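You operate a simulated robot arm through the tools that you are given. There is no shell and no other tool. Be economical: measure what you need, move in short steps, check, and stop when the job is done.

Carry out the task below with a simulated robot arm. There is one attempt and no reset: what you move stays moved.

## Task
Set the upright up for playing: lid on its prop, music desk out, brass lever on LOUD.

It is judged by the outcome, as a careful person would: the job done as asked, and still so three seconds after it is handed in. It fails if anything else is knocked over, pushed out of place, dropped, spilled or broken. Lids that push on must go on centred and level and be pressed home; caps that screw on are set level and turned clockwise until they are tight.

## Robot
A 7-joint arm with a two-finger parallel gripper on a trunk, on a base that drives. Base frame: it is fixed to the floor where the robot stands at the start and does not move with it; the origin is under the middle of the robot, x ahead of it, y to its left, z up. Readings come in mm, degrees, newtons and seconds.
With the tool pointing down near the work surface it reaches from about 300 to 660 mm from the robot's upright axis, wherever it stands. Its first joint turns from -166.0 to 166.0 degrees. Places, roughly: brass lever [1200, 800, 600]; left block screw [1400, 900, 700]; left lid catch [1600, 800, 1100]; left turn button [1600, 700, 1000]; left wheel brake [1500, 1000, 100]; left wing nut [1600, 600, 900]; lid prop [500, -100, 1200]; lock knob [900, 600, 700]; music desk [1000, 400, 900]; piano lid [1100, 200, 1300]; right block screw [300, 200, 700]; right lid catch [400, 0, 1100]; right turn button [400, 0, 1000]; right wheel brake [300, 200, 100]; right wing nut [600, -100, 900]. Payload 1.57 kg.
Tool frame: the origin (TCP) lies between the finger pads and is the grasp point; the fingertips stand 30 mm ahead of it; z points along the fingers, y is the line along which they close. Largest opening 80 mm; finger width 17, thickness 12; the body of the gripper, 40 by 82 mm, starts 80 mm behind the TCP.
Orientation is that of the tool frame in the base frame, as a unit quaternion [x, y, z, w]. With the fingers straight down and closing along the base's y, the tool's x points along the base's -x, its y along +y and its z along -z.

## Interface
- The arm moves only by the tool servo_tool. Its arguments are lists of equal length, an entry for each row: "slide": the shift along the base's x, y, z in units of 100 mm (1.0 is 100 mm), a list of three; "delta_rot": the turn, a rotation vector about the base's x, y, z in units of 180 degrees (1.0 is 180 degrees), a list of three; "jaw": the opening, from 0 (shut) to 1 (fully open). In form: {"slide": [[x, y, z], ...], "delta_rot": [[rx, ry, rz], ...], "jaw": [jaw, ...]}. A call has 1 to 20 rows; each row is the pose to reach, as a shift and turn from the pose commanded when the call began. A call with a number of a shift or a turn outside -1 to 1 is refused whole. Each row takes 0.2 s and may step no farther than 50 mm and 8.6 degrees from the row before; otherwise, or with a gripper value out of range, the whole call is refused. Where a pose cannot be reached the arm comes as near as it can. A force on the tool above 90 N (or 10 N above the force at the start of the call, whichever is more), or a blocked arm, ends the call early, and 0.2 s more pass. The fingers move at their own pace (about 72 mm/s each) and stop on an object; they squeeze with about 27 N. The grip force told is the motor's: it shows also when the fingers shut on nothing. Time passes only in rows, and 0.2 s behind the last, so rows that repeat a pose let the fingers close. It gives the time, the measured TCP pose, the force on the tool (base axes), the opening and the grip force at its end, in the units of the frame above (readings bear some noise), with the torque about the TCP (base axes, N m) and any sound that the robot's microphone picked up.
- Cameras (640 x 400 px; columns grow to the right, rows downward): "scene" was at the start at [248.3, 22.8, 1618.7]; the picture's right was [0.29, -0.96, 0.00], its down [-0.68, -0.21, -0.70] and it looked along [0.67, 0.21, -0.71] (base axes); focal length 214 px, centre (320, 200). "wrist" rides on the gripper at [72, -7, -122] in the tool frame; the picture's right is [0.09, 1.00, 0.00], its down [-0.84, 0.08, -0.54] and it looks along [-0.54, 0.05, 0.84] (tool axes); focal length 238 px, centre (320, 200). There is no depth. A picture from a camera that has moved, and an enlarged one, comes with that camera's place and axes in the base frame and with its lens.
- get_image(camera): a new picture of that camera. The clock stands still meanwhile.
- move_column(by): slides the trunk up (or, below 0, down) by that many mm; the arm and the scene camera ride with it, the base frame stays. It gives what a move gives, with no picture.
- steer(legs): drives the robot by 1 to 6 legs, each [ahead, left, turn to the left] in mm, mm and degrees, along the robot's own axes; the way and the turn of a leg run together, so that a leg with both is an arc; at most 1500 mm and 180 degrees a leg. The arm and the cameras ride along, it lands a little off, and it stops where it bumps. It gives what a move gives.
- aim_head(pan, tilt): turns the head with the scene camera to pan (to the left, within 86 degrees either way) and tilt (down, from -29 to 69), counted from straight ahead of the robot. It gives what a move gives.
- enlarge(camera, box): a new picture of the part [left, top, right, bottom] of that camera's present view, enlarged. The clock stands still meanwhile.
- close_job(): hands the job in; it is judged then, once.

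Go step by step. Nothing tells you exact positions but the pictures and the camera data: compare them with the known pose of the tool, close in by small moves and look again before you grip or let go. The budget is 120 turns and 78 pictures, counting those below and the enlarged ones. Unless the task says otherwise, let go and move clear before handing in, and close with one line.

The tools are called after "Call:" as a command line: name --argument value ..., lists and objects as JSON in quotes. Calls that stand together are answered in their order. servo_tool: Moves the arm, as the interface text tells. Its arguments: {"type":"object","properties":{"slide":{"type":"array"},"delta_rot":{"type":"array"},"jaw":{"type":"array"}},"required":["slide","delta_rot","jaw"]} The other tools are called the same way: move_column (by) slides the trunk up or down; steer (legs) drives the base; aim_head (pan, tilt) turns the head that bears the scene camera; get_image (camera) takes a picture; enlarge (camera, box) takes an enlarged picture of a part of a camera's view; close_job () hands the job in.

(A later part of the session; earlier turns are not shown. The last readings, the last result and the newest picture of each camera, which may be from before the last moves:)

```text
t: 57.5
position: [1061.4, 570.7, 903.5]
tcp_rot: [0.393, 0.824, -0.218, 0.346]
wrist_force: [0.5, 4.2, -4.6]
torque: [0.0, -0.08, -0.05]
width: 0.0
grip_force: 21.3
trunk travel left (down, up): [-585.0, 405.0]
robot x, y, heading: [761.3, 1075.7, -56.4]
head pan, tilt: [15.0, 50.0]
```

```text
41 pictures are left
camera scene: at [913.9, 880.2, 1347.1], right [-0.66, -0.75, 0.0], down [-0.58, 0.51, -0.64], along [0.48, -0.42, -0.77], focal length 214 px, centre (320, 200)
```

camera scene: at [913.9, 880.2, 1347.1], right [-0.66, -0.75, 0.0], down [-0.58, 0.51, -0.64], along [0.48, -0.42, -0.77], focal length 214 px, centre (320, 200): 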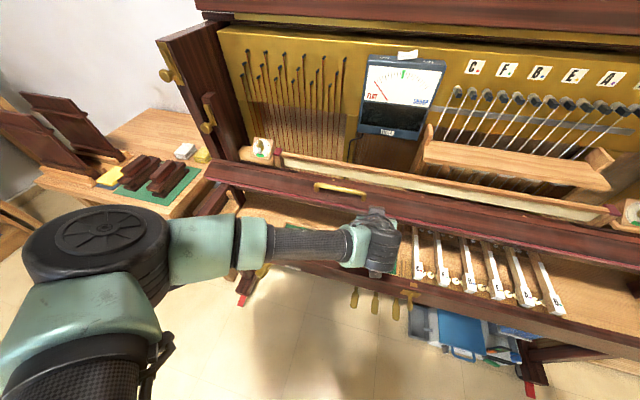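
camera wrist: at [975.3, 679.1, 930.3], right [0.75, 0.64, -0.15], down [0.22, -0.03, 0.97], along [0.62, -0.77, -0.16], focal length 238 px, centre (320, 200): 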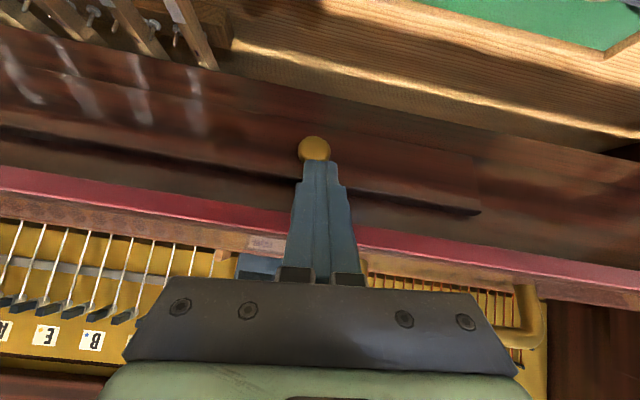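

The knob slipped, though the desk seems to have moved. Look closer.

Call:
enlarge --camera "wrist" --box '[160, 50, 512, 270]'

Call:
enlarge --camera "scene" --box '[200, 130, 520, 330]'

```text
1.82 times, centred on (336, 160) of wrist
camera zoom: at [975.3, 679.1, 930.3], right [0.75, 0.64, -0.15], down [0.22, -0.03, 0.97], along [0.62, -0.77, -0.16], focal length 433 px, centre (291, 273)
```

zoom: 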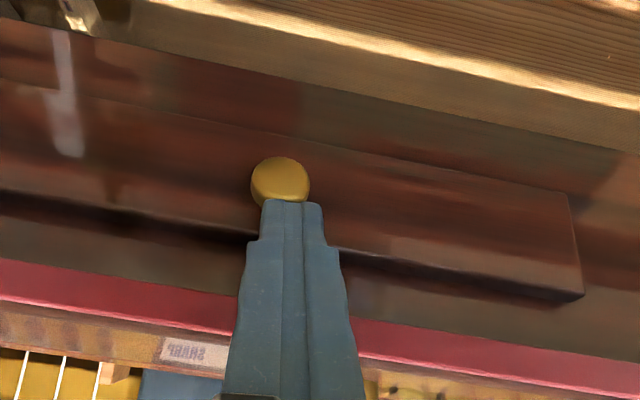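

```text
2.00 times, centred on (360, 230) of scene
camera zoom: at [913.9, 880.2, 1347.1], right [-0.66, -0.75, 0.0], down [-0.58, 0.51, -0.64], along [0.48, -0.42, -0.77], focal length 429 px, centre (240, 140)
```

zoom: 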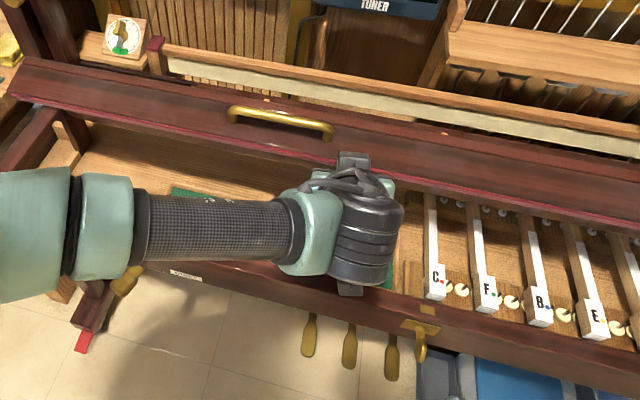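

The rail seems to have shifted too. I'll back the tool off and view the whole thing.

Call:
servo_tool --slide '[[-0.2, 0.3, 0.2], [-0.4, 0.6, 0.5], [-0.6, 0.9, 0.9]]' --delta_rot '[[0, 0, 0], [0, 0, 0], [0, 0, 0]]' --jaw '[0, 0, 0]'

Call:
get_image --camera "wrist"

Call:
aim_head --pan -15 --tilt 45

Call:
get_image --camera "scene"

```text
refused: row 3 steps farther than a row can; nothing moved
```

```text
38 pictures are left
camera wrist: at [975.3, 679.1, 930.3], right [0.75, 0.64, -0.15], down [0.22, -0.03, 0.97], along [0.62, -0.77, -0.16], focal length 238 px, centre (320, 200)
```

wrist: 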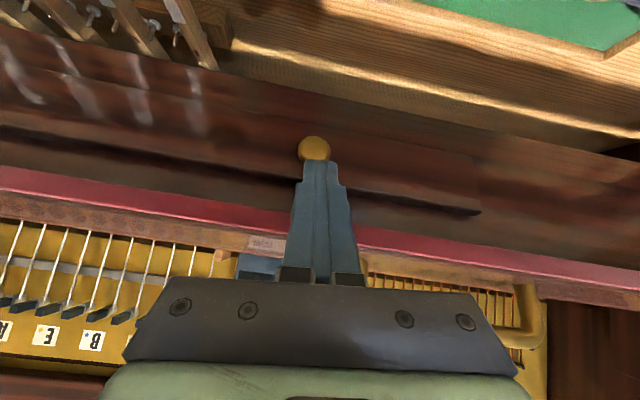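

```text
t: 58.4
position: [1059.6, 569.0, 903.1]
tcp_rot: [0.394, 0.823, -0.22, 0.345]
wrist_force: [1.4, 5.3, -4.3]
torque: [-0.07, -0.06, -0.06]
width: 0.0
grip_force: 21.2
trunk travel left (down, up): [-585.0, 405.0]
robot x, y, heading: [762.0, 1072.2, -56.5]
head pan, tilt: [-15.0, 45.0]
```

```text
37 pictures are left
camera scene: at [882.3, 854.1, 1354.0], right [-0.95, -0.32, 0.0], down [-0.23, 0.67, -0.71], along [0.23, -0.67, -0.71], focal length 214 px, centre (320, 200)
```

scene: 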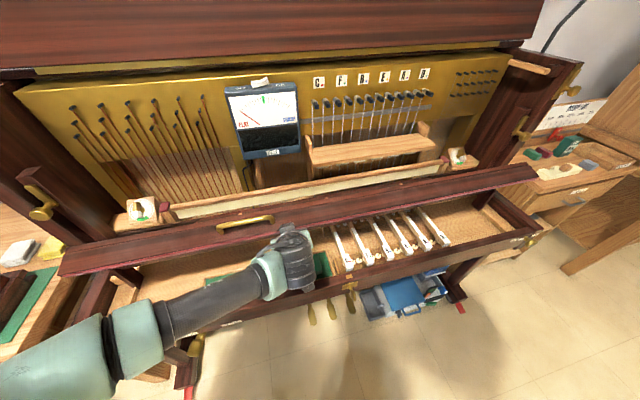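

The whole fallboard has tipped forward and rests on my fingers — the leaf on it must open separately. First push the fallboard back to where it stood.

Call:
servo_tool --slide '[[0.08, -0.13, 0.04], [0.17, -0.25, 0.08], [0.25, -0.37, 0.12], [0.33, -0.5, 0.15]]' --delta_rot '[[0, 0, 0], [0, 0, 0], [0, 0, 0], [0, 0, 0]]' --jaw '[0, 0, 0, 0]'

Call:
get_image --camera "scene"

Call:
get_image --camera "wrist"

```text
t: 59.4
position: [1090.7, 521.7, 923.5]
tcp_rot: [0.393, 0.821, -0.222, 0.348]
wrist_force: [-4.2, 12.0, 28.7]
torque: [-0.12, -0.02, 0.33]
width: 0.0
grip_force: 21.5
trunk travel left (down, up): [-585.0, 405.0]
robot x, y, heading: [759.5, 1068.5, -56.3]
head pan, tilt: [-15.0, 45.0]
```

```text
36 pictures are left
camera scene: at [879.6, 858.1, 1355.4], right [-0.95, -0.32, 0.0], down [-0.22, 0.67, -0.71], along [0.23, -0.67, -0.7], focal length 214 px, centre (320, 200)
```

scene: 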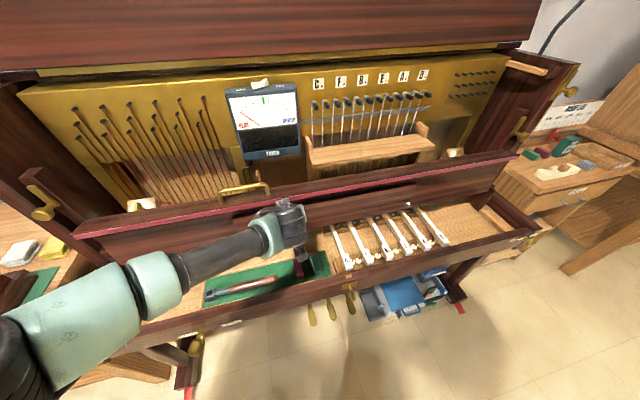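

```text
35 pictures are left
camera wrist: at [1004.2, 631.0, 950.5], right [0.76, 0.64, -0.16], down [0.22, -0.02, 0.98], along [0.62, -0.77, -0.15], focal length 238 px, centre (320, 200)
```

wrist: 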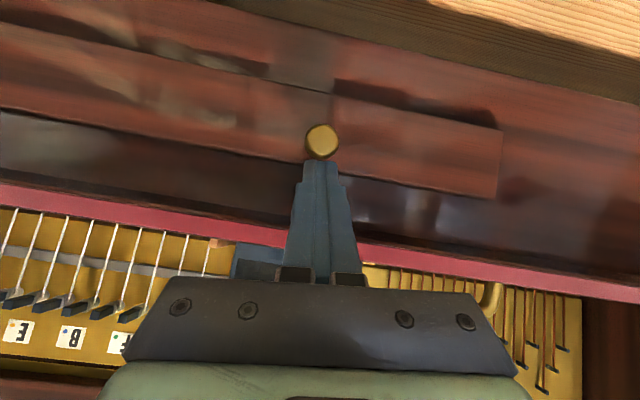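

Board is nearly upright again; my fingertips sit atop the knob. Lift slightly and press the board back a little more.

Call:
servo_tool --slide '[[0, 0, 0.1], [0.05, -0.08, 0.15], [0.1, -0.16, 0.17]]' --delta_rot '[[0, 0, 0], [0, 0, 0], [0, 0, 0]]' --jaw '[0, 0, 0]'

Call:
get_image --camera "scene"

```text
t: 60.2
position: [1099.7, 506.0, 932.2]
tcp_rot: [0.394, 0.824, -0.218, 0.343]
wrist_force: [-3.5, 8.2, -6.1]
torque: [-0.06, -0.11, -0.1]
width: 0.0
grip_force: 21.3
trunk travel left (down, up): [-585.0, 405.0]
robot x, y, heading: [763.4, 1078.2, -56.2]
head pan, tilt: [-15.0, 45.0]
```

```text
34 pictures are left
camera scene: at [881.7, 854.4, 1353.9], right [-0.95, -0.32, 0.0], down [-0.23, 0.67, -0.71], along [0.23, -0.67, -0.71], focal length 214 px, centre (320, 200)
```

scene: 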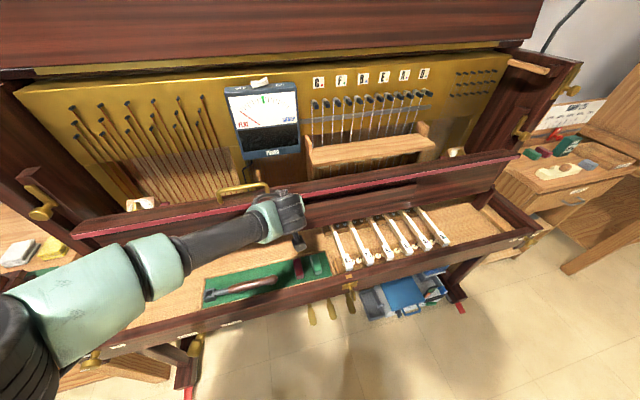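

Call:
servo_tool --slide '[[0.06, -0.08, 0.0], [0.11, -0.17, 0.0], [0.11, -0.17, 0]]' --delta_rot '[[0, 0, 0], [0, 0, 0], [0, 0, 0]]' --jaw '[0, 0, 0]'

Call:
servo_tool --slide '[[-0.1, 0.15, 0.0], [-0.2, 0.3, 0.0], [-0.3, 0.45, 0.1]]' --delta_rot '[[0, 0, 0], [0, 0, 0], [0, 0, 0]]' --jaw '[0, 0, 0]'

Call:
get_image --camera "scene"

Call:
get_image --camera "wrist"

```text
t: 61.0
position: [1101.8, 498.7, 926.6]
tcp_rot: [0.398, 0.827, -0.214, 0.334]
wrist_force: [-35.9, 66.6, -21.1]
torque: [-1.45, -1.65, -0.79]
width: 0.2
grip_force: 22.1
trunk travel left (down, up): [-585.0, 405.0]
robot x, y, heading: [760.6, 1075.5, -56.3]
head pan, tilt: [-15.0, 45.0]
```

```text
t: 61.8
position: [1082.6, 531.7, 949.8]
tcp_rot: [0.394, 0.822, -0.22, 0.348]
wrist_force: [-0.5, 1.3, -0.3]
torque: [0.04, -0.01, 0.0]
width: 0.0
grip_force: 21.4
trunk travel left (down, up): [-585.0, 405.0]
robot x, y, heading: [760.6, 1072.8, -56.2]
head pan, tilt: [-15.0, 45.0]
```

```text
33 pictures are left
camera scene: at [882.2, 853.5, 1354.2], right [-0.95, -0.32, 0.0], down [-0.23, 0.67, -0.71], along [0.23, -0.67, -0.71], focal length 214 px, centre (320, 200)
```

scene: 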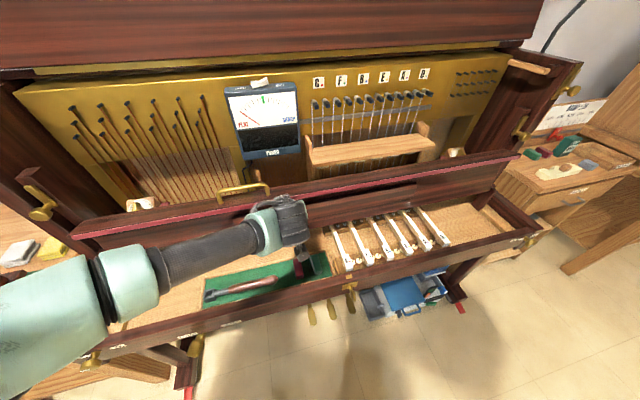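

```text
32 pictures are left
camera wrist: at [996.9, 640.7, 976.1], right [0.75, 0.64, -0.16], down [0.22, -0.02, 0.97], along [0.62, -0.77, -0.16], focal length 238 px, centre (320, 200)
```

wrist: 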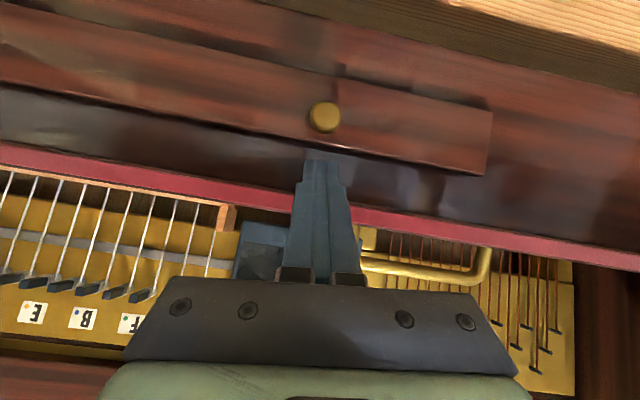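

The fallboard is back against its stop and stays. Zoom on the leaf to find its hinge side.

Call:
enlarge --camera "wrist" --box '[180, 40, 520, 252]'

Call:
enlarge --camera "scene" --box '[260, 140, 532, 310]'

```text
1.88 times, centred on (350, 146) of wrist
camera zoom: at [996.9, 640.7, 976.1], right [0.75, 0.64, -0.16], down [0.22, -0.02, 0.97], along [0.62, -0.77, -0.16], focal length 449 px, centre (264, 302)
```

zoom: 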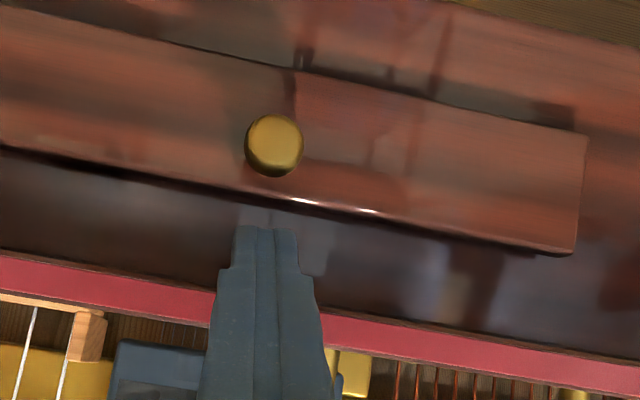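

```text
2.35 times, centred on (396, 225) of scene
camera zoom: at [882.2, 853.5, 1354.2], right [-0.95, -0.32, 0.0], down [-0.23, 0.67, -0.71], along [0.23, -0.67, -0.71], focal length 505 px, centre (141, 141)
```

zoom: 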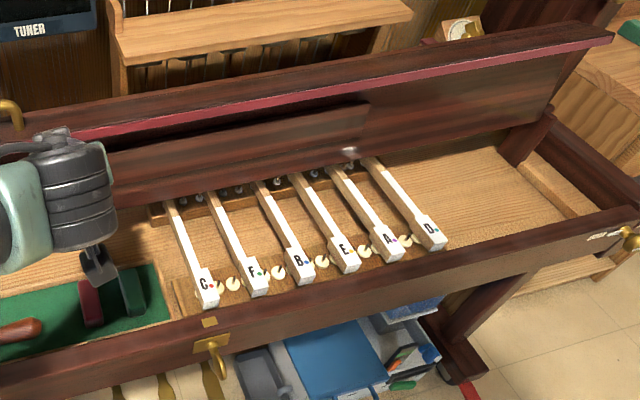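

The leaf stands slightly proud at its upper edge, so it likely hinges at the bottom. I'll press down on the knob (which doesn't tip the fallboard) and follow outward.

Call:
servo_tool --slide '[[0, 0, -0.12], [0, 0, -0.24], [0.0, 0.0, -0.32], [-0.03, 0.04, -0.38], [-0.06, 0.08, -0.44]]' --delta_rot '[[0, 0, 0], [0, 0, 0], [0, 0, 0], [0, 0, 0], [0, 0, 0]]' --jaw '[0, 0, 0, 0, 0]'

Call:
get_image --camera "wrist"

```text
t: 63.0
position: [1076.4, 540.3, 902.9]
tcp_rot: [0.394, 0.823, -0.22, 0.345]
wrist_force: [0.2, -0.3, 0.1]
torque: [0.0, 0.0, 0.02]
width: 0.2
grip_force: 21.1
trunk travel left (down, up): [-585.0, 405.0]
robot x, y, heading: [761.1, 1076.4, -56.2]
head pan, tilt: [-15.0, 45.0]
```

```text
29 pictures are left
camera wrist: at [990.8, 649.5, 930.3], right [0.75, 0.64, -0.16], down [0.22, -0.03, 0.97], along [0.62, -0.77, -0.16], focal length 238 px, centre (320, 200)
```

wrist: 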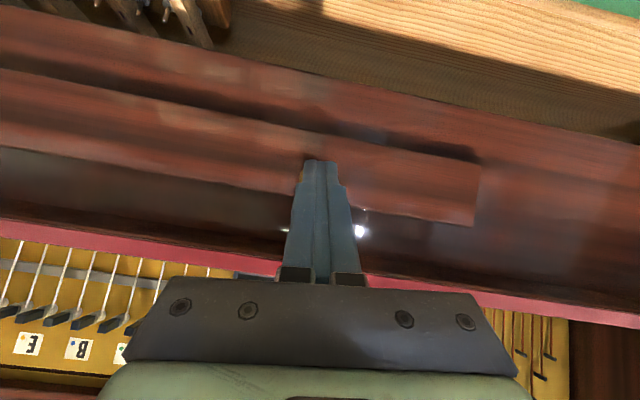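

Missed in front: the knob sits about 25 mm deeper. Repeat deeper.

Call:
servo_tool --slide '[[0, 0, 0.25], [0, 0, 0.5], [0.16, -0.23, 0.5], [0.16, -0.23, 0.3], [0.16, -0.23, 0.15], [0.16, -0.23, 0.05], [0.16, -0.23, -0.02]]' --delta_rot '[[0, 0, 0], [0, 0, 0], [0, 0, 0], [0, 0, 0], [0, 0, 0], [0, 0, 0], [0, 0, 0]]' --jaw '[0, 0, 0, 0, 0, 0, 0]'

Call:
enlarge --camera "wrist" --box '[160, 40, 544, 280]'

```text
t: 64.6
position: [1091.8, 519.4, 915.0]
tcp_rot: [0.392, 0.818, -0.225, 0.356]
wrist_force: [-2.4, 17.4, 49.1]
torque: [-0.42, -0.62, -0.04]
width: 0.0
grip_force: 21.7
trunk travel left (down, up): [-585.0, 405.0]
robot x, y, heading: [758.3, 1073.4, -56.4]
head pan, tilt: [-15.0, 45.0]
```

```text
1.67 times, centred on (352, 160) of wrist
camera zoom: at [1006.8, 629.6, 938.7], right [0.76, 0.63, -0.16], down [0.21, -0.01, 0.98], along [0.62, -0.77, -0.14], focal length 397 px, centre (267, 267)
```

zoom: 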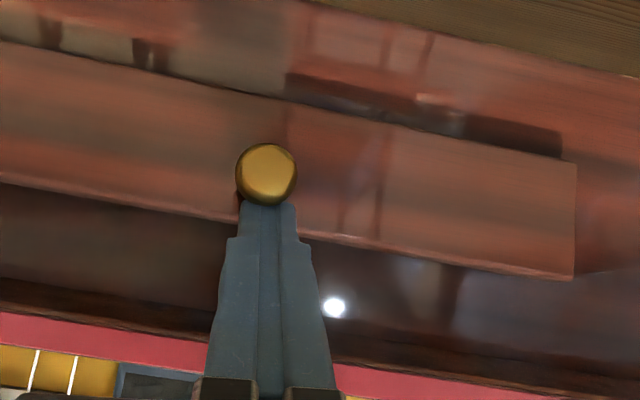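

Pressing down with 50 N does nothing. I'll regrip the knob more deeply and test lifting instead.

Call:
servo_tool --slide '[[0, 0, 0.2], [-0.22, 0.33, 0.2], [-0.22, 0.33, 0.2], [-0.22, 0.33, -0.16], [-0.1, 0.15, -0.16], [0.01, -0.05, -0.16], [0.01, -0.05, -0.16], [0.01, -0.05, -0.16], [0.01, -0.05, -0.16]]' --delta_rot '[[0, 0, 0], [0, 0, 0], [0, 0, 0], [0, 0, 0], [0, 0, 0], [0, 0, 0], [0, 0, 0], [0, 0, 0], [0, 0, 0]]' --jaw '[0, 0, 0.5, 0.6, 0.6, 0.6, 0.3, 0, 0]'

Call:
servo_tool --slide '[[0, 0, 0.05], [0, 0, 0.1], [0, 0, 0.15]]' --delta_rot '[[0, 0, 0], [0, 0, 0], [0, 0, 0]]' --jaw '[0, 0, 0]'

```text
t: 66.6
position: [1090.4, 514.2, 876.0]
tcp_rot: [0.394, 0.825, -0.216, 0.342]
wrist_force: [-13.5, 15.3, -12.3]
torque: [0.24, -0.09, 0.21]
width: 0.4
grip_force: 21.3
trunk travel left (down, up): [-585.0, 405.0]
robot x, y, heading: [758.3, 1075.6, -56.3]
head pan, tilt: [-15.0, 45.0]
```

```text
t: 67.4
position: [1089.3, 516.9, 878.8]
tcp_rot: [0.396, 0.83, -0.211, 0.331]
wrist_force: [-16.6, 17.0, -51.2]
torque: [0.59, 0.97, -0.53]
width: 0.0
grip_force: 21.5
trunk travel left (down, up): [-585.0, 405.0]
robot x, y, heading: [761.5, 1074.0, -56.2]
head pan, tilt: [-15.0, 45.0]
```

My fingers ended under the knob, and 50 N up didn't open it either. I'll back off and inspect the leaf's edges for hinges.

Call:
servo_tool --slide '[[-0.1, 0.15, -0.12], [-0.3, 0.43, -0.12], [-0.5, 0.73, -0.05], [-0.6, 0.9, 0.3], [-0.6, 0.9, 0.7]]' --delta_rot '[[0, 0, 0], [0, 0, 0], [0, 0, 0], [0, 0, 0], [0, 0, 0]]' --jaw '[0, 0, 0, 0, 0]'

Call:
enlarge --camera "wrist" --box '[250, 30, 490, 180]'

```text
t: 68.6
position: [1033.0, 602.9, 968.0]
tcp_rot: [0.393, 0.823, -0.219, 0.346]
wrist_force: [0.3, -0.5, -1.0]
torque: [0.02, -0.01, -0.01]
width: 0.0
grip_force: 21.9
trunk travel left (down, up): [-585.0, 405.0]
robot x, y, heading: [760.7, 1067.3, -56.3]
head pan, tilt: [-15.0, 45.0]
```

```text
2.67 times, centred on (370, 105) of wrist
camera zoom: at [948.0, 712.2, 996.1], right [0.75, 0.64, -0.16], down [0.22, -0.03, 0.97], along [0.62, -0.77, -0.16], focal length 636 px, centre (187, 453)
```

zoom: 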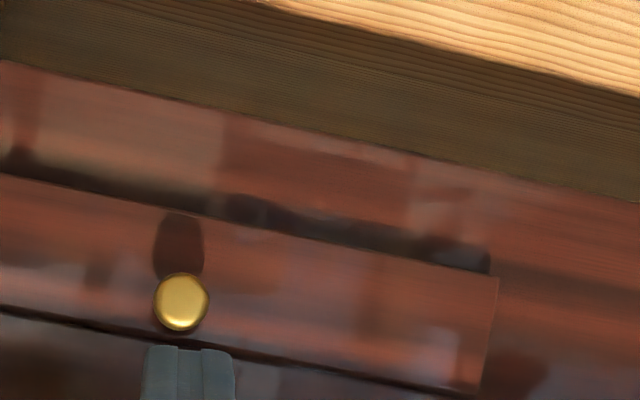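

The knob sits near the leaf's upper edge, so the hinge is at the bottom. My earlier press also pushed against the leaf face; I'll press only on the knob's outer end this time.

Call:
servo_tool --slide '[[0.2, -0.3, -0.1], [0.4, -0.6, -0.2], [0.51, -0.76, -0.28], [0.51, -0.76, -0.4], [0.51, -0.76, -0.52], [0.5, -0.75, -0.6], [0.49, -0.73, -0.65]]' --delta_rot '[[0, 0, 0], [0, 0, 0], [0, 0, 0], [0, 0, 0], [0, 0, 0], [0, 0, 0], [0, 0, 0]]' --jaw '[0, 0, 0, 0, 0, 0, 0]'

Call:
enlarge --camera "wrist" --box '[160, 40, 544, 280]'

```text
t: 70.2
position: [1081.8, 532.0, 901.0]
tcp_rot: [0.394, 0.825, -0.218, 0.342]
wrist_force: [-2.6, 4.7, -0.1]
torque: [0.16, 0.03, -0.04]
width: 0.2
grip_force: 21.4
trunk travel left (down, up): [-585.0, 405.0]
robot x, y, heading: [763.0, 1075.0, -56.3]
head pan, tilt: [-15.0, 45.0]
```

```text
1.67 times, centred on (352, 160) of wrist
camera zoom: at [996.5, 640.0, 929.7], right [0.75, 0.64, -0.16], down [0.23, -0.03, 0.97], along [0.62, -0.77, -0.17], focal length 397 px, centre (267, 267)
```

zoom: 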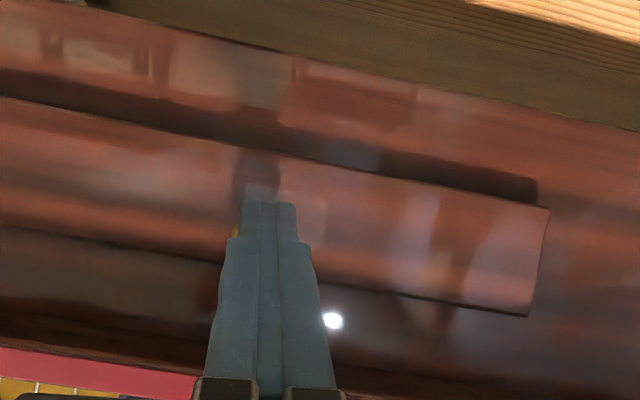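

Slipped off the knob's end; redo about 11 mm deeper.

Call:
servo_tool --slide '[[-0.05, 0.07, 0.15], [-0.05, 0.07, 0.45], [0.07, -0.1, 0.45], [0.07, -0.1, 0.3], [0.07, -0.1, 0.2], [0.07, -0.1, 0.12], [0.06, -0.09, 0.06], [0.05, -0.08, 0.02]]' --delta_rot '[[0, 0, 0], [0, 0, 0], [0, 0, 0], [0, 0, 0], [0, 0, 0], [0, 0, 0], [0, 0, 0], [0, 0, 0]]' --jaw '[0, 0, 0, 0, 0, 0, 0, 0]'

```text
t: 72.0
position: [1085.6, 521.7, 922.5]
tcp_rot: [0.392, 0.816, -0.228, 0.357]
wrist_force: [-10.2, 23.9, 61.1]
torque: [-0.5, -0.51, 0.1]
width: 0.1
grip_force: 20.7
trunk travel left (down, up): [-585.0, 405.0]
robot x, y, heading: [758.2, 1072.0, -56.2]
head pan, tilt: [-15.0, 45.0]
```

Still some backward component. Ease outward while holding the downward press.

Call:
servo_tool --slide '[[-0.03, 0.05, 0], [-0.06, 0.09, 0.0], [-0.09, 0.13, -0.02]]' --delta_rot '[[0, 0, 0], [0, 0, 0], [0, 0, 0]]' --jaw '[0, 0, 0]'

Call:
enlarge --camera "wrist" --box '[160, 40, 544, 280]'

```text
t: 72.8
position: [1077.0, 535.2, 902.1]
tcp_rot: [0.394, 0.824, -0.219, 0.344]
wrist_force: [0.0, -0.9, -0.5]
torque: [0.0, -0.01, 0.01]
width: 0.0
grip_force: 21.2
trunk travel left (down, up): [-585.0, 405.0]
robot x, y, heading: [759.3, 1070.5, -56.4]
head pan, tilt: [-15.0, 45.0]
```

```text
1.67 times, centred on (352, 160) of wrist
camera zoom: at [991.6, 644.0, 931.0], right [0.75, 0.64, -0.16], down [0.23, -0.03, 0.97], along [0.62, -0.77, -0.17], focal length 397 px, centre (267, 267)
```

zoom: 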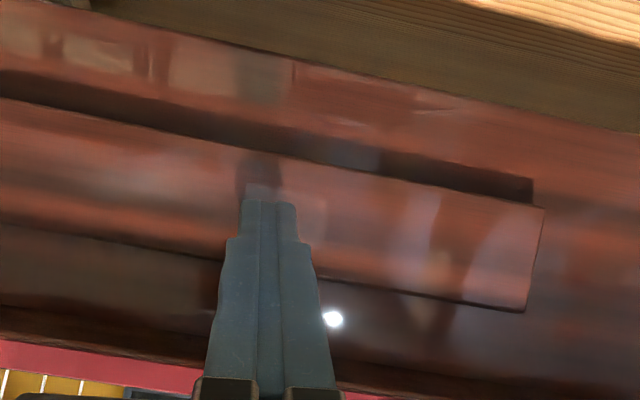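

It slid off; the leaf isn't yielding to pushes along the board. New plan: grip the knob with the tool upright so the finger shafts lever against the fallboard's top lip while pulling the knob — that keeps the fallboard back. First reorient clear of the board and drive 60 mm closer.

Call:
servo_tool --slide '[[-0.2, 0.3, 0], [-0.4, 0.6, 0.1], [-0.5, 0.75, 0.4], [-0.5, 0.75, 0.7], [-0.5, 0.75, 0.7], [-0.5, 0.75, 0.7], [-0.5, 0.75, 0.7]]' --delta_rot '[[0, 0, 0], [0.037, 0.025, 0], [0.074, 0.05, 0], [0.11, 0.075, 0], [0.147, 0.1, 0], [0.184, 0.124, 0], [0.221, 0.149, 0]]' --jaw '[0, 0.3, 0.6, 0.6, 0.6, 0.6, 0.6]'

Call:
steer --legs '[[60, 0, 0]]'

Call:
get_image --camera "wrist"

```text
t: 74.4
position: [1026.6, 608.3, 973.5]
tcp_rot: [0.428, 0.904, -0.011, -0.006]
wrist_force: [0.3, -0.3, -0.4]
torque: [0.04, -0.03, 0.01]
width: 48.2
grip_force: 0.1
trunk travel left (down, up): [-585.0, 405.0]
robot x, y, heading: [760.9, 1071.7, -56.4]
head pan, tilt: [-15.0, 45.0]
```

```text
t: 75.4
position: [1058.5, 561.3, 973.0]
tcp_rot: [0.426, 0.905, -0.012, -0.005]
wrist_force: [-0.7, -0.8, 0.0]
torque: [0.04, 0.03, 0.0]
width: 47.9
grip_force: 0.1
trunk travel left (down, up): [-585.0, 405.0]
robot x, y, heading: [790.8, 1025.4, -56.6]
head pan, tilt: [-15.0, 45.0]
```

```text
24 pictures are left
camera wrist: at [1010.9, 614.6, 1095.1], right [0.71, 0.7, -0.03], down [0.6, -0.59, 0.54], along [0.37, -0.4, -0.84], focal length 238 px, centre (320, 200)
```

wrist: 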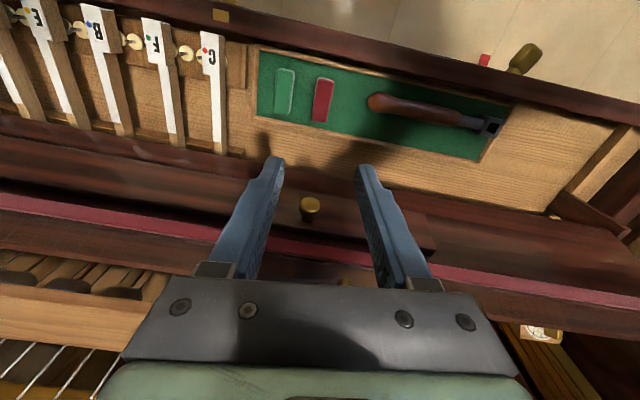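

Now align yaw, tilt 12°, descend in front of the knob and slide in over it.

Call:
servo_tool --slide '[[0, 0, -0.35], [0, 0, -0.7], [0.13, -0.19, -0.7], [0.26, -0.38, -0.7], [0.38, -0.55, -0.7], [0.38, -0.55, -0.7]]' --delta_rot '[[-0.028, -0.018, -0.016], [-0.055, -0.037, -0.032], [-0.055, -0.037, -0.032], [-0.055, -0.037, -0.032], [-0.055, -0.037, -0.032], [-0.055, -0.037, -0.032]]' --jaw '[0.6, 0.6, 0.6, 0.6, 0.6, 0.6]'

Call:
get_image --camera "wrist"

```text
t: 76.8
position: [1096.4, 510.4, 906.2]
tcp_rot: [0.47, 0.876, -0.066, 0.084]
wrist_force: [-0.1, -0.1, 0.3]
torque: [0.03, 0.0, 0.0]
width: 48.0
grip_force: 0.0
trunk travel left (down, up): [-585.0, 405.0]
robot x, y, heading: [795.4, 1026.4, -56.4]
head pan, tilt: [-15.0, 45.0]
```

```text
23 pictures are left
camera wrist: at [1041.6, 587.8, 1009.0], right [0.78, 0.62, -0.05], down [0.47, -0.53, 0.7], along [0.41, -0.57, -0.71], focal length 238 px, centre (320, 200)
```

wrist: 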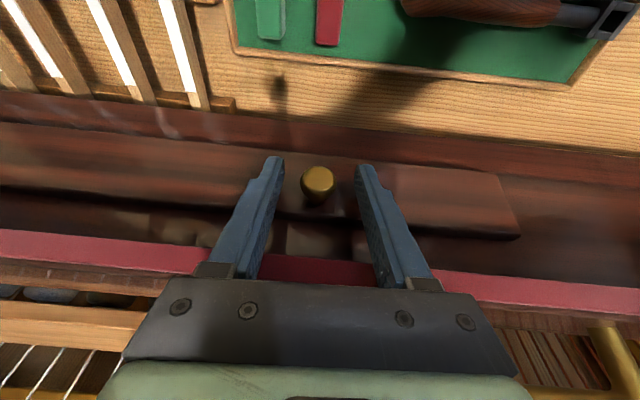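

The knob has a head on a thinner stem. Slide 10 mm deeper to grip behind the head, then close.

Call:
servo_tool --slide '[[0.06, -0.1, -0.03], [0.06, -0.1, -0.03], [0.06, -0.1, -0.03], [0.06, -0.1, -0.03]]' --delta_rot '[[0, 0, 0], [0, 0, 0], [0, 0, 0], [0, 0, 0]]' --jaw '[0.6, 0.3, 0, 0]'

```text
t: 77.8
position: [1096.4, 505.1, 900.9]
tcp_rot: [0.472, 0.876, -0.06, 0.08]
wrist_force: [-24.9, 41.2, -7.6]
torque: [-1.51, -1.44, -0.22]
width: 23.6
grip_force: 35.3
trunk travel left (down, up): [-585.0, 405.0]
robot x, y, heading: [793.0, 1026.6, -56.2]
head pan, tilt: [-15.0, 45.0]
```

Finger shafts already bear on the lip (fulcrum), knob gripped. Now lever: rotate so the tips pull the knob outward.

Call:
servo_tool --slide '[[-0.02, 0.03, 0], [-0.04, 0.07, 0], [-0.07, 0.11, 0], [-0.07, 0.11, 0]]' --delta_rot '[[0.032, 0.022, 0], [0.064, 0.043, 0], [0.096, 0.065, 0], [0.096, 0.065, 0]]' --jaw '[0, 0, 0, 0]'

Call:
get_image --camera "wrist"

```text
t: 78.8
position: [1091.3, 521.2, 906.1]
tcp_rot: [0.471, 0.878, 0.028, -0.084]
wrist_force: [-31.4, 69.3, 2.0]
torque: [-2.89, -1.38, 0.71]
width: 0.2
grip_force: 21.5
trunk travel left (down, up): [-585.0, 405.0]
robot x, y, heading: [790.7, 1024.9, -56.6]
head pan, tilt: [-15.0, 45.0]
```

```text
22 pictures are left
camera wrist: at [1061.0, 559.8, 1037.5], right [0.78, 0.63, -0.01], down [0.59, -0.71, 0.38], along [0.23, -0.31, -0.92], focal length 238 px, centre (320, 200)
```

wrist: 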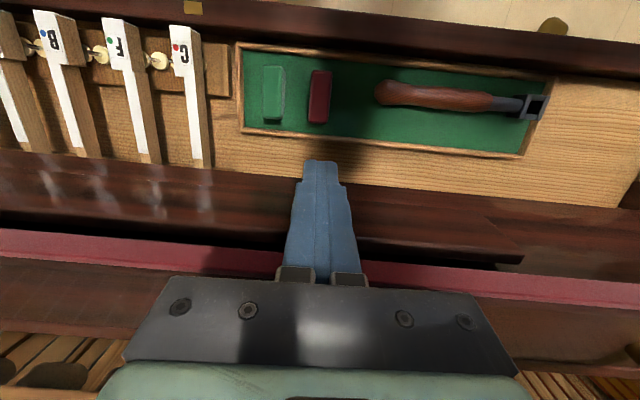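

Knob slipped out. Back off and check whether the leaf cracked open.

Call:
servo_tool --slide '[[-0.15, 0.22, 0.05], [-0.3, 0.45, 0.2], [-0.4, 0.6, 0.4]]' --delta_rot '[[0, 0, 0], [-0.032, -0.022, 0], [-0.064, -0.043, 0]]' --jaw '[0, 0, 0]'

Call:
get_image --camera "wrist"

```text
t: 79.6
position: [1054.6, 566.8, 941.7]
tcp_rot: [0.471, 0.881, -0.039, 0.032]
wrist_force: [-0.5, 0.3, 0.7]
torque: [-0.02, -0.01, -0.01]
width: 0.2
grip_force: 21.6
trunk travel left (down, up): [-585.0, 405.0]
robot x, y, heading: [793.5, 1023.7, -56.4]
head pan, tilt: [-15.0, 45.0]
```

```text
21 pictures are left
camera wrist: at [1007.5, 634.1, 1056.2], right [0.78, 0.63, -0.05], down [0.52, -0.6, 0.61], along [0.36, -0.5, -0.79], focal length 238 px, centre (320, 200)
```

wrist: 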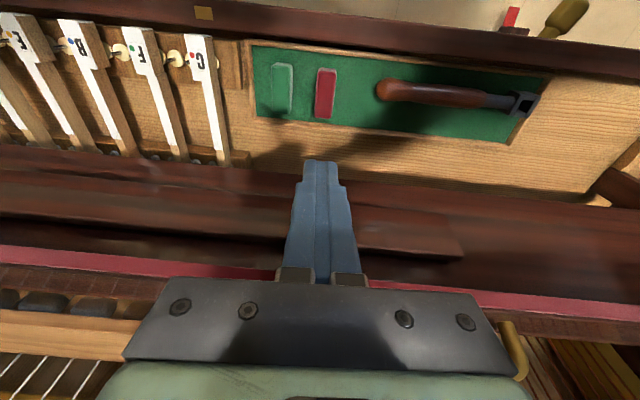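

The leaf itself hasn't moved, so probably the knobbed board as a whole is the hinged music desk (it alone moved under a light pull, and it matches the stated location). I'll test: pull it forward again by the knob, and see where it comes to rest by itself.

Call:
servo_tool --slide '[[0, 0, -0.2], [0, 0, -0.38], [0.13, -0.2, -0.38], [0.26, -0.4, -0.38], [0.39, -0.58, -0.38], [0.39, -0.58, -0.38], [0.39, -0.58, -0.38], [0.39, -0.58, -0.38]]' --delta_rot '[[-0.018, -0.012, 0], [-0.037, -0.025, 0], [-0.037, -0.025, 0], [-0.037, -0.025, 0], [-0.037, -0.025, 0], [-0.037, -0.025, 0], [-0.037, -0.025, 0], [-0.037, -0.025, 0]]' --jaw '[0.5, 0.6, 0.6, 0.6, 0.6, 0.3, 0, 0]'

Call:
servo_tool --slide '[[-0.08, 0.12, 0], [-0.17, 0.25, -0.04], [-0.24, 0.36, -0.1]]' --delta_rot '[[0.02, 0.013, 0], [0.05, 0.033, 0], [0.08, 0.054, 0]]' --jaw '[0, 0, 0]'

Call:
get_image --camera "scene"

```text
t: 81.4
position: [1095.6, 508.2, 902.5]
tcp_rot: [0.47, 0.875, -0.07, 0.092]
wrist_force: [3.3, 0.9, -2.3]
torque: [-0.01, 0.0, -0.02]
width: 23.2
grip_force: 35.4
trunk travel left (down, up): [-585.0, 405.0]
robot x, y, heading: [790.8, 1025.9, -56.4]
head pan, tilt: [-15.0, 45.0]
```

```text
t: 82.2
position: [1069.3, 546.6, 894.8]
tcp_rot: [0.471, 0.881, 0.001, -0.044]
wrist_force: [-1.2, 1.9, 2.1]
torque: [-0.12, -0.13, -0.05]
width: 0.0
grip_force: 21.5
trunk travel left (down, up): [-585.0, 405.0]
robot x, y, heading: [792.1, 1026.2, -56.4]
head pan, tilt: [-15.0, 45.0]
```

```text
20 pictures are left
camera scene: at [912.7, 806.6, 1354.3], right [-0.95, -0.32, 0.0], down [-0.23, 0.67, -0.71], along [0.23, -0.67, -0.71], focal length 214 px, centre (320, 200)
```

scene: 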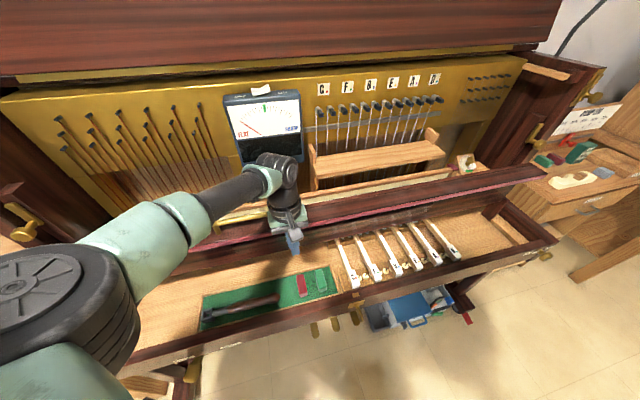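

Call:
servo_tool --slide '[[-0.06, 0.08, 0.0], [-0.11, 0.17, -0.0], [-0.17, 0.25, -0.0], [-0.17, 0.25, 0]]' --delta_rot '[[0, 0, 0], [0, 0, 0], [0, 0, 0], [0, 0, 0]]' --jaw '[0, 0, 0, 0]'

Call:
get_image --camera "wrist"

```text
t: 83.2
position: [1053.8, 568.4, 893.0]
tcp_rot: [0.47, 0.882, 0.0, -0.041]
wrist_force: [-3.4, 2.5, -1.9]
torque: [-0.21, -0.19, 0.12]
width: 0.0
grip_force: 21.0
trunk travel left (down, up): [-585.0, 405.0]
robot x, y, heading: [793.5, 1026.2, -56.2]
head pan, tilt: [-15.0, 45.0]
```

```text
19 pictures are left
camera wrist: at [1016.9, 620.7, 1019.8], right [0.77, 0.63, -0.03], down [0.57, -0.67, 0.48], along [0.28, -0.39, -0.88], focal length 238 px, centre (320, 200)
```

wrist: 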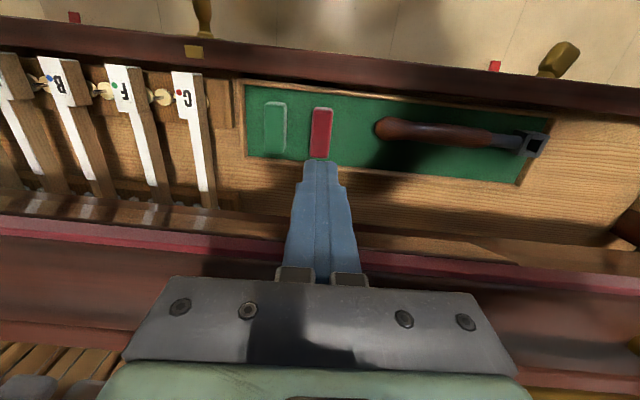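

Call:
servo_tool --slide '[[-0.08, 0.12, 0.0], [-0.17, 0.25, 0], [-0.25, 0.37, 0], [-0.33, 0.5, 0], [-0.33, 0.5, 0]]' --delta_rot '[[0, 0, 0], [0, 0, 0], [0, 0, 0], [0, 0, 0], [0, 0, 0]]' --jaw '[0, 0, 0, 0, 0]'

Call:
get_image --camera "scene"

```text
t: 84.4
position: [1019.9, 622.3, 893.0]
tcp_rot: [0.47, 0.882, 0.002, -0.043]
wrist_force: [-7.2, 12.3, -2.7]
torque: [0.21, 0.07, -0.03]
width: 0.0
grip_force: 21.1
trunk travel left (down, up): [-585.0, 405.0]
robot x, y, heading: [793.7, 1025.1, -56.3]
head pan, tilt: [-15.0, 45.0]
```

```text
18 pictures are left
camera scene: at [913.0, 807.2, 1354.3], right [-0.95, -0.32, 0.0], down [-0.23, 0.67, -0.71], along [0.23, -0.67, -0.71], focal length 214 px, centre (320, 200)
```

scene: 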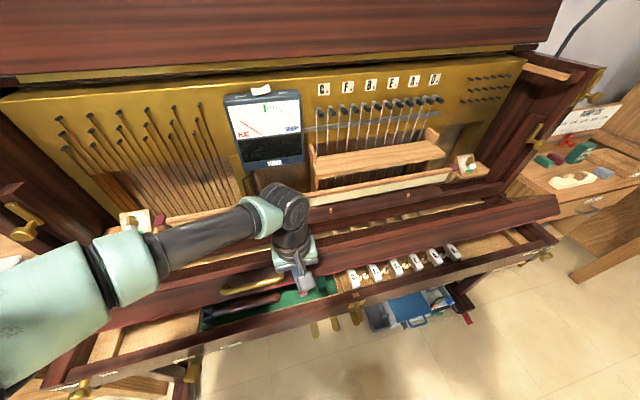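

It is the fallboard, closing over the keys. Push it back open by retracing.

Call:
servo_tool --slide '[[0.11, -0.17, 0.03], [0.22, -0.33, 0.06], [0.33, -0.5, 0.09], [0.44, -0.66, 0.14], [0.55, -0.82, 0.2], [0.64, -0.95, 0.26]]' --delta_rot '[[0, 0, 0], [0, 0, 0], [0, 0, 0], [0, 0, 0], [0, 0, 0], [0, 0, 0]]' --jaw '[0, 0, 0, 0, 0, 0]'

Call:
servo_tool --slide '[[0.08, -0.12, 0.04], [0.16, -0.24, 0.06], [0.22, -0.33, 0.06], [0.26, -0.38, 0.06]]' --delta_rot '[[-0.025, -0.017, 0], [-0.05, -0.033, 0], [-0.075, -0.05, 0], [-0.1, -0.067, 0]]' --jaw '[0, 0, 0, 0]'

Call:
get_image --camera "scene"

```text
t: 84.9
position: [1020.1, 620.1, 895.0]
tcp_rot: [0.474, 0.877, 0.027, -0.075]
wrist_force: [-24.3, 48.7, 18.8]
torque: [1.12, -0.31, 0.05]
width: 0.0
grip_force: 21.6
trunk travel left (down, up): [-585.0, 405.0]
robot x, y, heading: [795.6, 1024.1, -56.3]
head pan, tilt: [-15.0, 45.0]
stopped in row 2: the force on the tool passed its limit at 100 N (the readings are from after the stop); the commanded pose is now the measured one
```

```text
t: 85.4
position: [1021.2, 615.9, 900.0]
tcp_rot: [0.477, 0.878, 0.009, -0.039]
wrist_force: [-21.8, 43.9, 21.8]
torque: [0.68, -0.29, 0.09]
width: 0.0
grip_force: 21.3
trunk travel left (down, up): [-585.0, 405.0]
robot x, y, heading: [791.2, 1030.7, -56.2]
head pan, tilt: [-15.0, 45.0]
stopped in row 2: the force on the tool passed its limit at 123 N (the readings are from after the stop); the commanded pose is now the measured one
```

```text
17 pictures are left
camera scene: at [911.7, 811.3, 1354.5], right [-0.95, -0.32, 0.0], down [-0.23, 0.67, -0.71], along [0.23, -0.67, -0.71], focal length 214 px, centre (320, 200)
```

scene: 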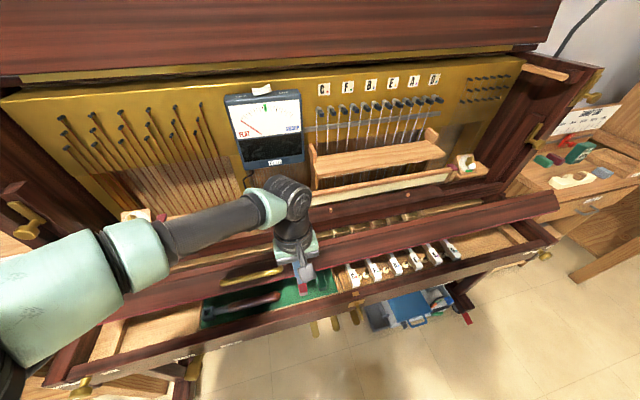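

My tip is jammed against the board's front edge. I'll back away, tilt the tool 45°, hook under the edge, and lift the fallboard.

Call:
servo_tool --slide '[[-0.17, 0.25, 0], [-0.54, 0.36, 0], [-0.75, 0.22, -0.2], [-0.75, 0.22, -0.4], [-0.75, 0.22, -0.55], [-0.75, 0.22, -0.6], [-0.75, 0.22, -0.6]]' --delta_rot '[[0, 0, 0], [-0.038, -0.025, 0], [-0.075, -0.051, 0], [-0.113, -0.076, 0], [-0.151, -0.101, 0], [-0.188, -0.127, 0], [-0.226, -0.152, 0]]' --jaw '[0, 0, 0, 0, 0, 0, 0]'

Call:
get_image --camera "wrist"

```text
t: 87.0
position: [942.7, 615.2, 851.2]
tcp_rot: [0.442, 0.807, -0.189, 0.342]
wrist_force: [-0.9, -0.6, -0.8]
torque: [0.03, 0.01, 0.0]
width: 0.0
grip_force: 20.8
out of reach, approached as far as the arm can: row 7
trunk travel left (down, up): [-585.0, 405.0]
robot x, y, heading: [794.7, 1025.2, -56.3]
head pan, tilt: [-15.0, 45.0]
```

```text
16 pictures are left
camera wrist: at [862.6, 727.9, 883.6], right [0.81, 0.59, -0.07], down [0.17, -0.12, 0.98], along [0.57, -0.8, -0.2], focal length 238 px, centre (320, 200)
```

wrist: 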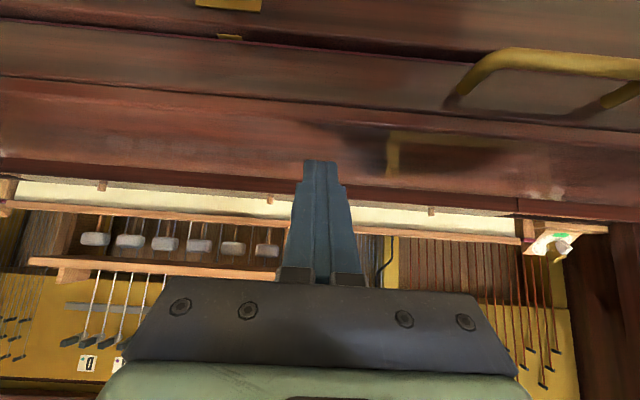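

The fallboard dropped shut when I backed off. It has a handle for exactly this; let me see it now.

Call:
aim_head --pan 10 --tilt 55

Call:
get_image --camera "scene"

```text
t: 87.9
position: [942.0, 614.9, 850.8]
tcp_rot: [0.442, 0.808, -0.189, 0.34]
wrist_force: [-0.4, -0.5, 0.6]
torque: [0.0, 0.0, 0.02]
width: 0.2
grip_force: 20.9
trunk travel left (down, up): [-585.0, 405.0]
robot x, y, heading: [791.2, 1025.6, -56.3]
head pan, tilt: [10.0, 55.0]
```

```text
15 pictures are left
camera scene: at [936.5, 833.3, 1340.6], right [-0.72, -0.69, 0.0], down [-0.57, 0.59, -0.57], along [0.4, -0.42, -0.82], focal length 214 px, centre (320, 200)
```

scene: 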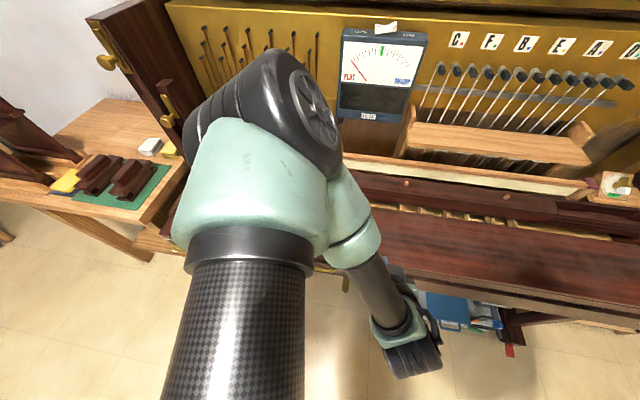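

The fall is shut; I'll position the wrist camera above its handle.

Call:
servo_tool --slide '[[0.1, 0.05, 0.4], [0.3, 0.25, 0.7], [0.6, 0.5, 0.95], [0.87, 0.76, 1.0]]' --delta_rot '[[0.03, 0.02, 0], [0.06, 0.04, 0], [0.092, 0.062, 0], [0.092, 0.062, 0]]' --jaw '[0, 0.4, 0.7, 0.7]'

Call:
get_image --camera "wrist"

```text
t: 88.8
position: [903.1, 645.0, 925.0]
tcp_rot: [0.569, 0.798, -0.15, 0.133]
wrist_force: [-0.3, 0.3, -0.2]
torque: [-0.03, -0.02, -0.05]
width: 55.7
grip_force: 0.0
trunk travel left (down, up): [-585.0, 405.0]
robot x, y, heading: [789.0, 1023.7, -56.5]
head pan, tilt: [10.0, 55.0]
stopped in row 4: the arm was blocked; the commanded pose is now the measured one
```

```text
14 pictures are left
camera wrist: at [869.2, 754.2, 1011.0], right [0.91, 0.39, -0.12], down [0.32, -0.49, 0.81], along [0.25, -0.78, -0.57], focal length 238 px, centre (320, 200)
```

wrist: 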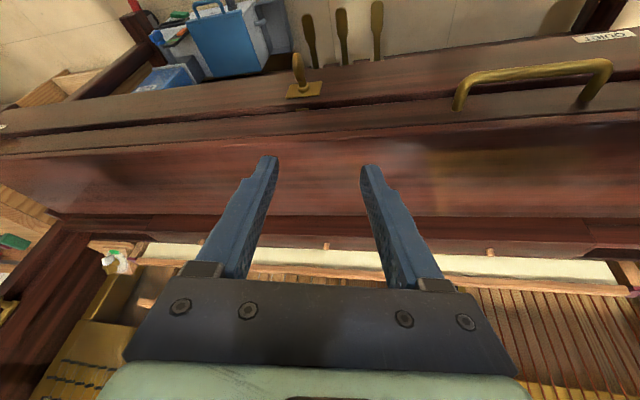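

Handle bar found: roughly (1027,677)–(1127,749), z≈749. I'll set the tool upright above it, then turn it 90° so the jaws straddle the bar and swing the fall up along its arc.

Call:
servo_tool --slide '[[0, -0.1, 0.35], [0.2, -0.15, 0.7], [0.45, -0.15, 0.9], [0.7, -0.1, 0.95], [0.95, 0.0, 1.0]]' --delta_rot '[[0, 0, 0], [0.042, 0.005, 0], [0.085, 0.009, 0], [0.1275, 0.0137, 0], [0.1275, 0.0137, 0]]' --jaw '[0.7, 0.7, 0.7, 0.7, 0.7]'

```text
t: 89.5
position: [840.8, 629.0, 978.0]
tcp_rot: [0.647, 0.752, -0.117, 0.043]
wrist_force: [0.3, 0.4, 0.8]
torque: [0.0, 0.01, -0.04]
width: 56.3
grip_force: 0.1
trunk travel left (down, up): [-585.0, 405.0]
robot x, y, heading: [790.8, 1029.5, -56.1]
head pan, tilt: [10.0, 55.0]
stopped in row 3: the arm was blocked; the commanded pose is now the measured one
```

The arm has folded awkwardly. I'll raise it toward its original comfortable posture to unwind.

Call:
servo_tool --slide '[[0, -0.1, 0.4], [0, -0.2, 0.8], [0, -0.25, 1.0]]' --delta_rot '[[0, 0, 0], [0, 0, 0.02], [0, 0, 0.05]]' --jaw '[0.7, 0.7, 0.7]'

Call:
servo_tool --slide '[[0, 0, 0.4], [0.1, -0.1, 0.8], [0.2, -0.2, 1.0], [0.3, -0.3, 1.0]]' --delta_rot '[[0.02, 0.02, 0.02], [0.04, 0.04, 0.05], [0.06, 0.04, 0.08], [0.06, 0.04, 0.1]]' --jaw '[0.7, 0.7, 0.7, 0.7]'

Call:
get_image --camera "scene"

```text
t: 90.3
position: [827.2, 607.0, 1070.5]
tcp_rot: [0.594, 0.796, -0.114, 0.032]
wrist_force: [0.3, -1.1, 0.0]
torque: [0.04, 0.01, 0.0]
width: 56.1
grip_force: 0.1
trunk travel left (down, up): [-585.0, 405.0]
robot x, y, heading: [790.7, 1027.9, -56.1]
head pan, tilt: [10.0, 55.0]
```

```text
t: 91.3
position: [872.8, 575.4, 1180.8]
tcp_rot: [0.447, 0.892, -0.062, -0.034]
wrist_force: [0.0, 0.7, -0.9]
torque: [-0.02, 0.02, 0.01]
width: 55.6
grip_force: 0.0
trunk travel left (down, up): [-585.0, 405.0]
robot x, y, heading: [792.0, 1027.9, -56.2]
head pan, tilt: [10.0, 55.0]
```

```text
13 pictures are left
camera scene: at [936.7, 833.1, 1340.6], right [-0.72, -0.69, 0.0], down [-0.57, 0.59, -0.57], along [0.4, -0.41, -0.82], focal length 214 px, centre (320, 200)
```

scene: 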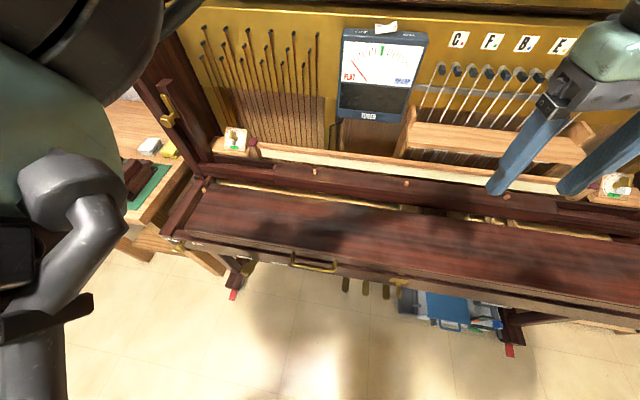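

Arm is back to a good posture, and the handle is confirmed near (1078, 715, 749). I'll shift the base left, square the tool and turn it so the jaws close across the bar.

Call:
steer --legs '[[-10, 160, 0]]'

Call:
servo_tool --slide '[[0, 0, 0]]' --delta_rot '[[0.0256, -0.037, 0]]' --jaw '[0.7]'

Call:
servo_tool --slide '[[0, 0, 0], [0, 0, 0], [0, 0, 0], [0, 0, 0], [0, 0, 0], [0, 0, 0], [0, 0, 0], [0, 0, 0], [0, 0, 0], [0, 0, 0], [0, 0, 0]]' --delta_rot '[[0, 0, -0.047], [0, 0, -0.094], [0, 0, -0.141], [0, 0, -0.188], [0, 0, -0.235], [0, 0, -0.282], [0, 0, -0.329], [0, 0, -0.376], [0, 0, -0.423], [0, 0, -0.47], [0, 0, -0.517]]' --jaw '[0.8, 0.8, 0.8, 0.8, 0.8, 0.8, 0.8, 0.8, 0.8, 0.8, 0.8]'

Call:
move_column --by -300

```text
t: 92.7
position: [1002.4, 673.1, 1181.1]
tcp_rot: [0.448, 0.891, -0.063, -0.034]
wrist_force: [-0.5, 0.6, 0.3]
torque: [-0.01, 0.02, 0.01]
width: 56.0
grip_force: 0.1
trunk travel left (down, up): [-585.0, 405.0]
robot x, y, heading: [921.8, 1127.1, -56.3]
head pan, tilt: [10.0, 55.0]
```

```text
t: 93.1
position: [1010.1, 674.2, 1173.3]
tcp_rot: [0.438, 0.899, 0.0, -0.016]
wrist_force: [0.3, -0.3, -1.0]
torque: [0.02, 0.03, -0.01]
width: 56.0
grip_force: 0.0
trunk travel left (down, up): [-585.0, 405.0]
robot x, y, heading: [920.9, 1133.5, -56.4]
head pan, tilt: [10.0, 55.0]
```

```text
t: 95.5
position: [942.6, 726.7, 1168.4]
tcp_rot: [0.957, 0.291, -0.001, 0.0]
wrist_force: [0.1, -0.9, 0.2]
torque: [0.0, 0.02, -0.03]
width: 64.2
grip_force: 0.1
out of reach, approached as far as the arm can: row 9, 10, 11
trunk travel left (down, up): [-585.0, 405.0]
robot x, y, heading: [921.7, 1126.7, -56.4]
head pan, tilt: [10.0, 55.0]
```

```text
t: 98.5
position: [942.7, 726.7, 868.2]
tcp_rot: [0.957, 0.29, 0.0, 0.0]
wrist_force: [0.6, 0.5, 0.2]
torque: [-0.03, -0.02, -0.05]
width: 64.1
grip_force: 0.0
trunk travel left (down, up): [-285.0, 705.0]
robot x, y, heading: [919.8, 1125.6, -56.8]
head pan, tilt: [10.0, 55.0]
```

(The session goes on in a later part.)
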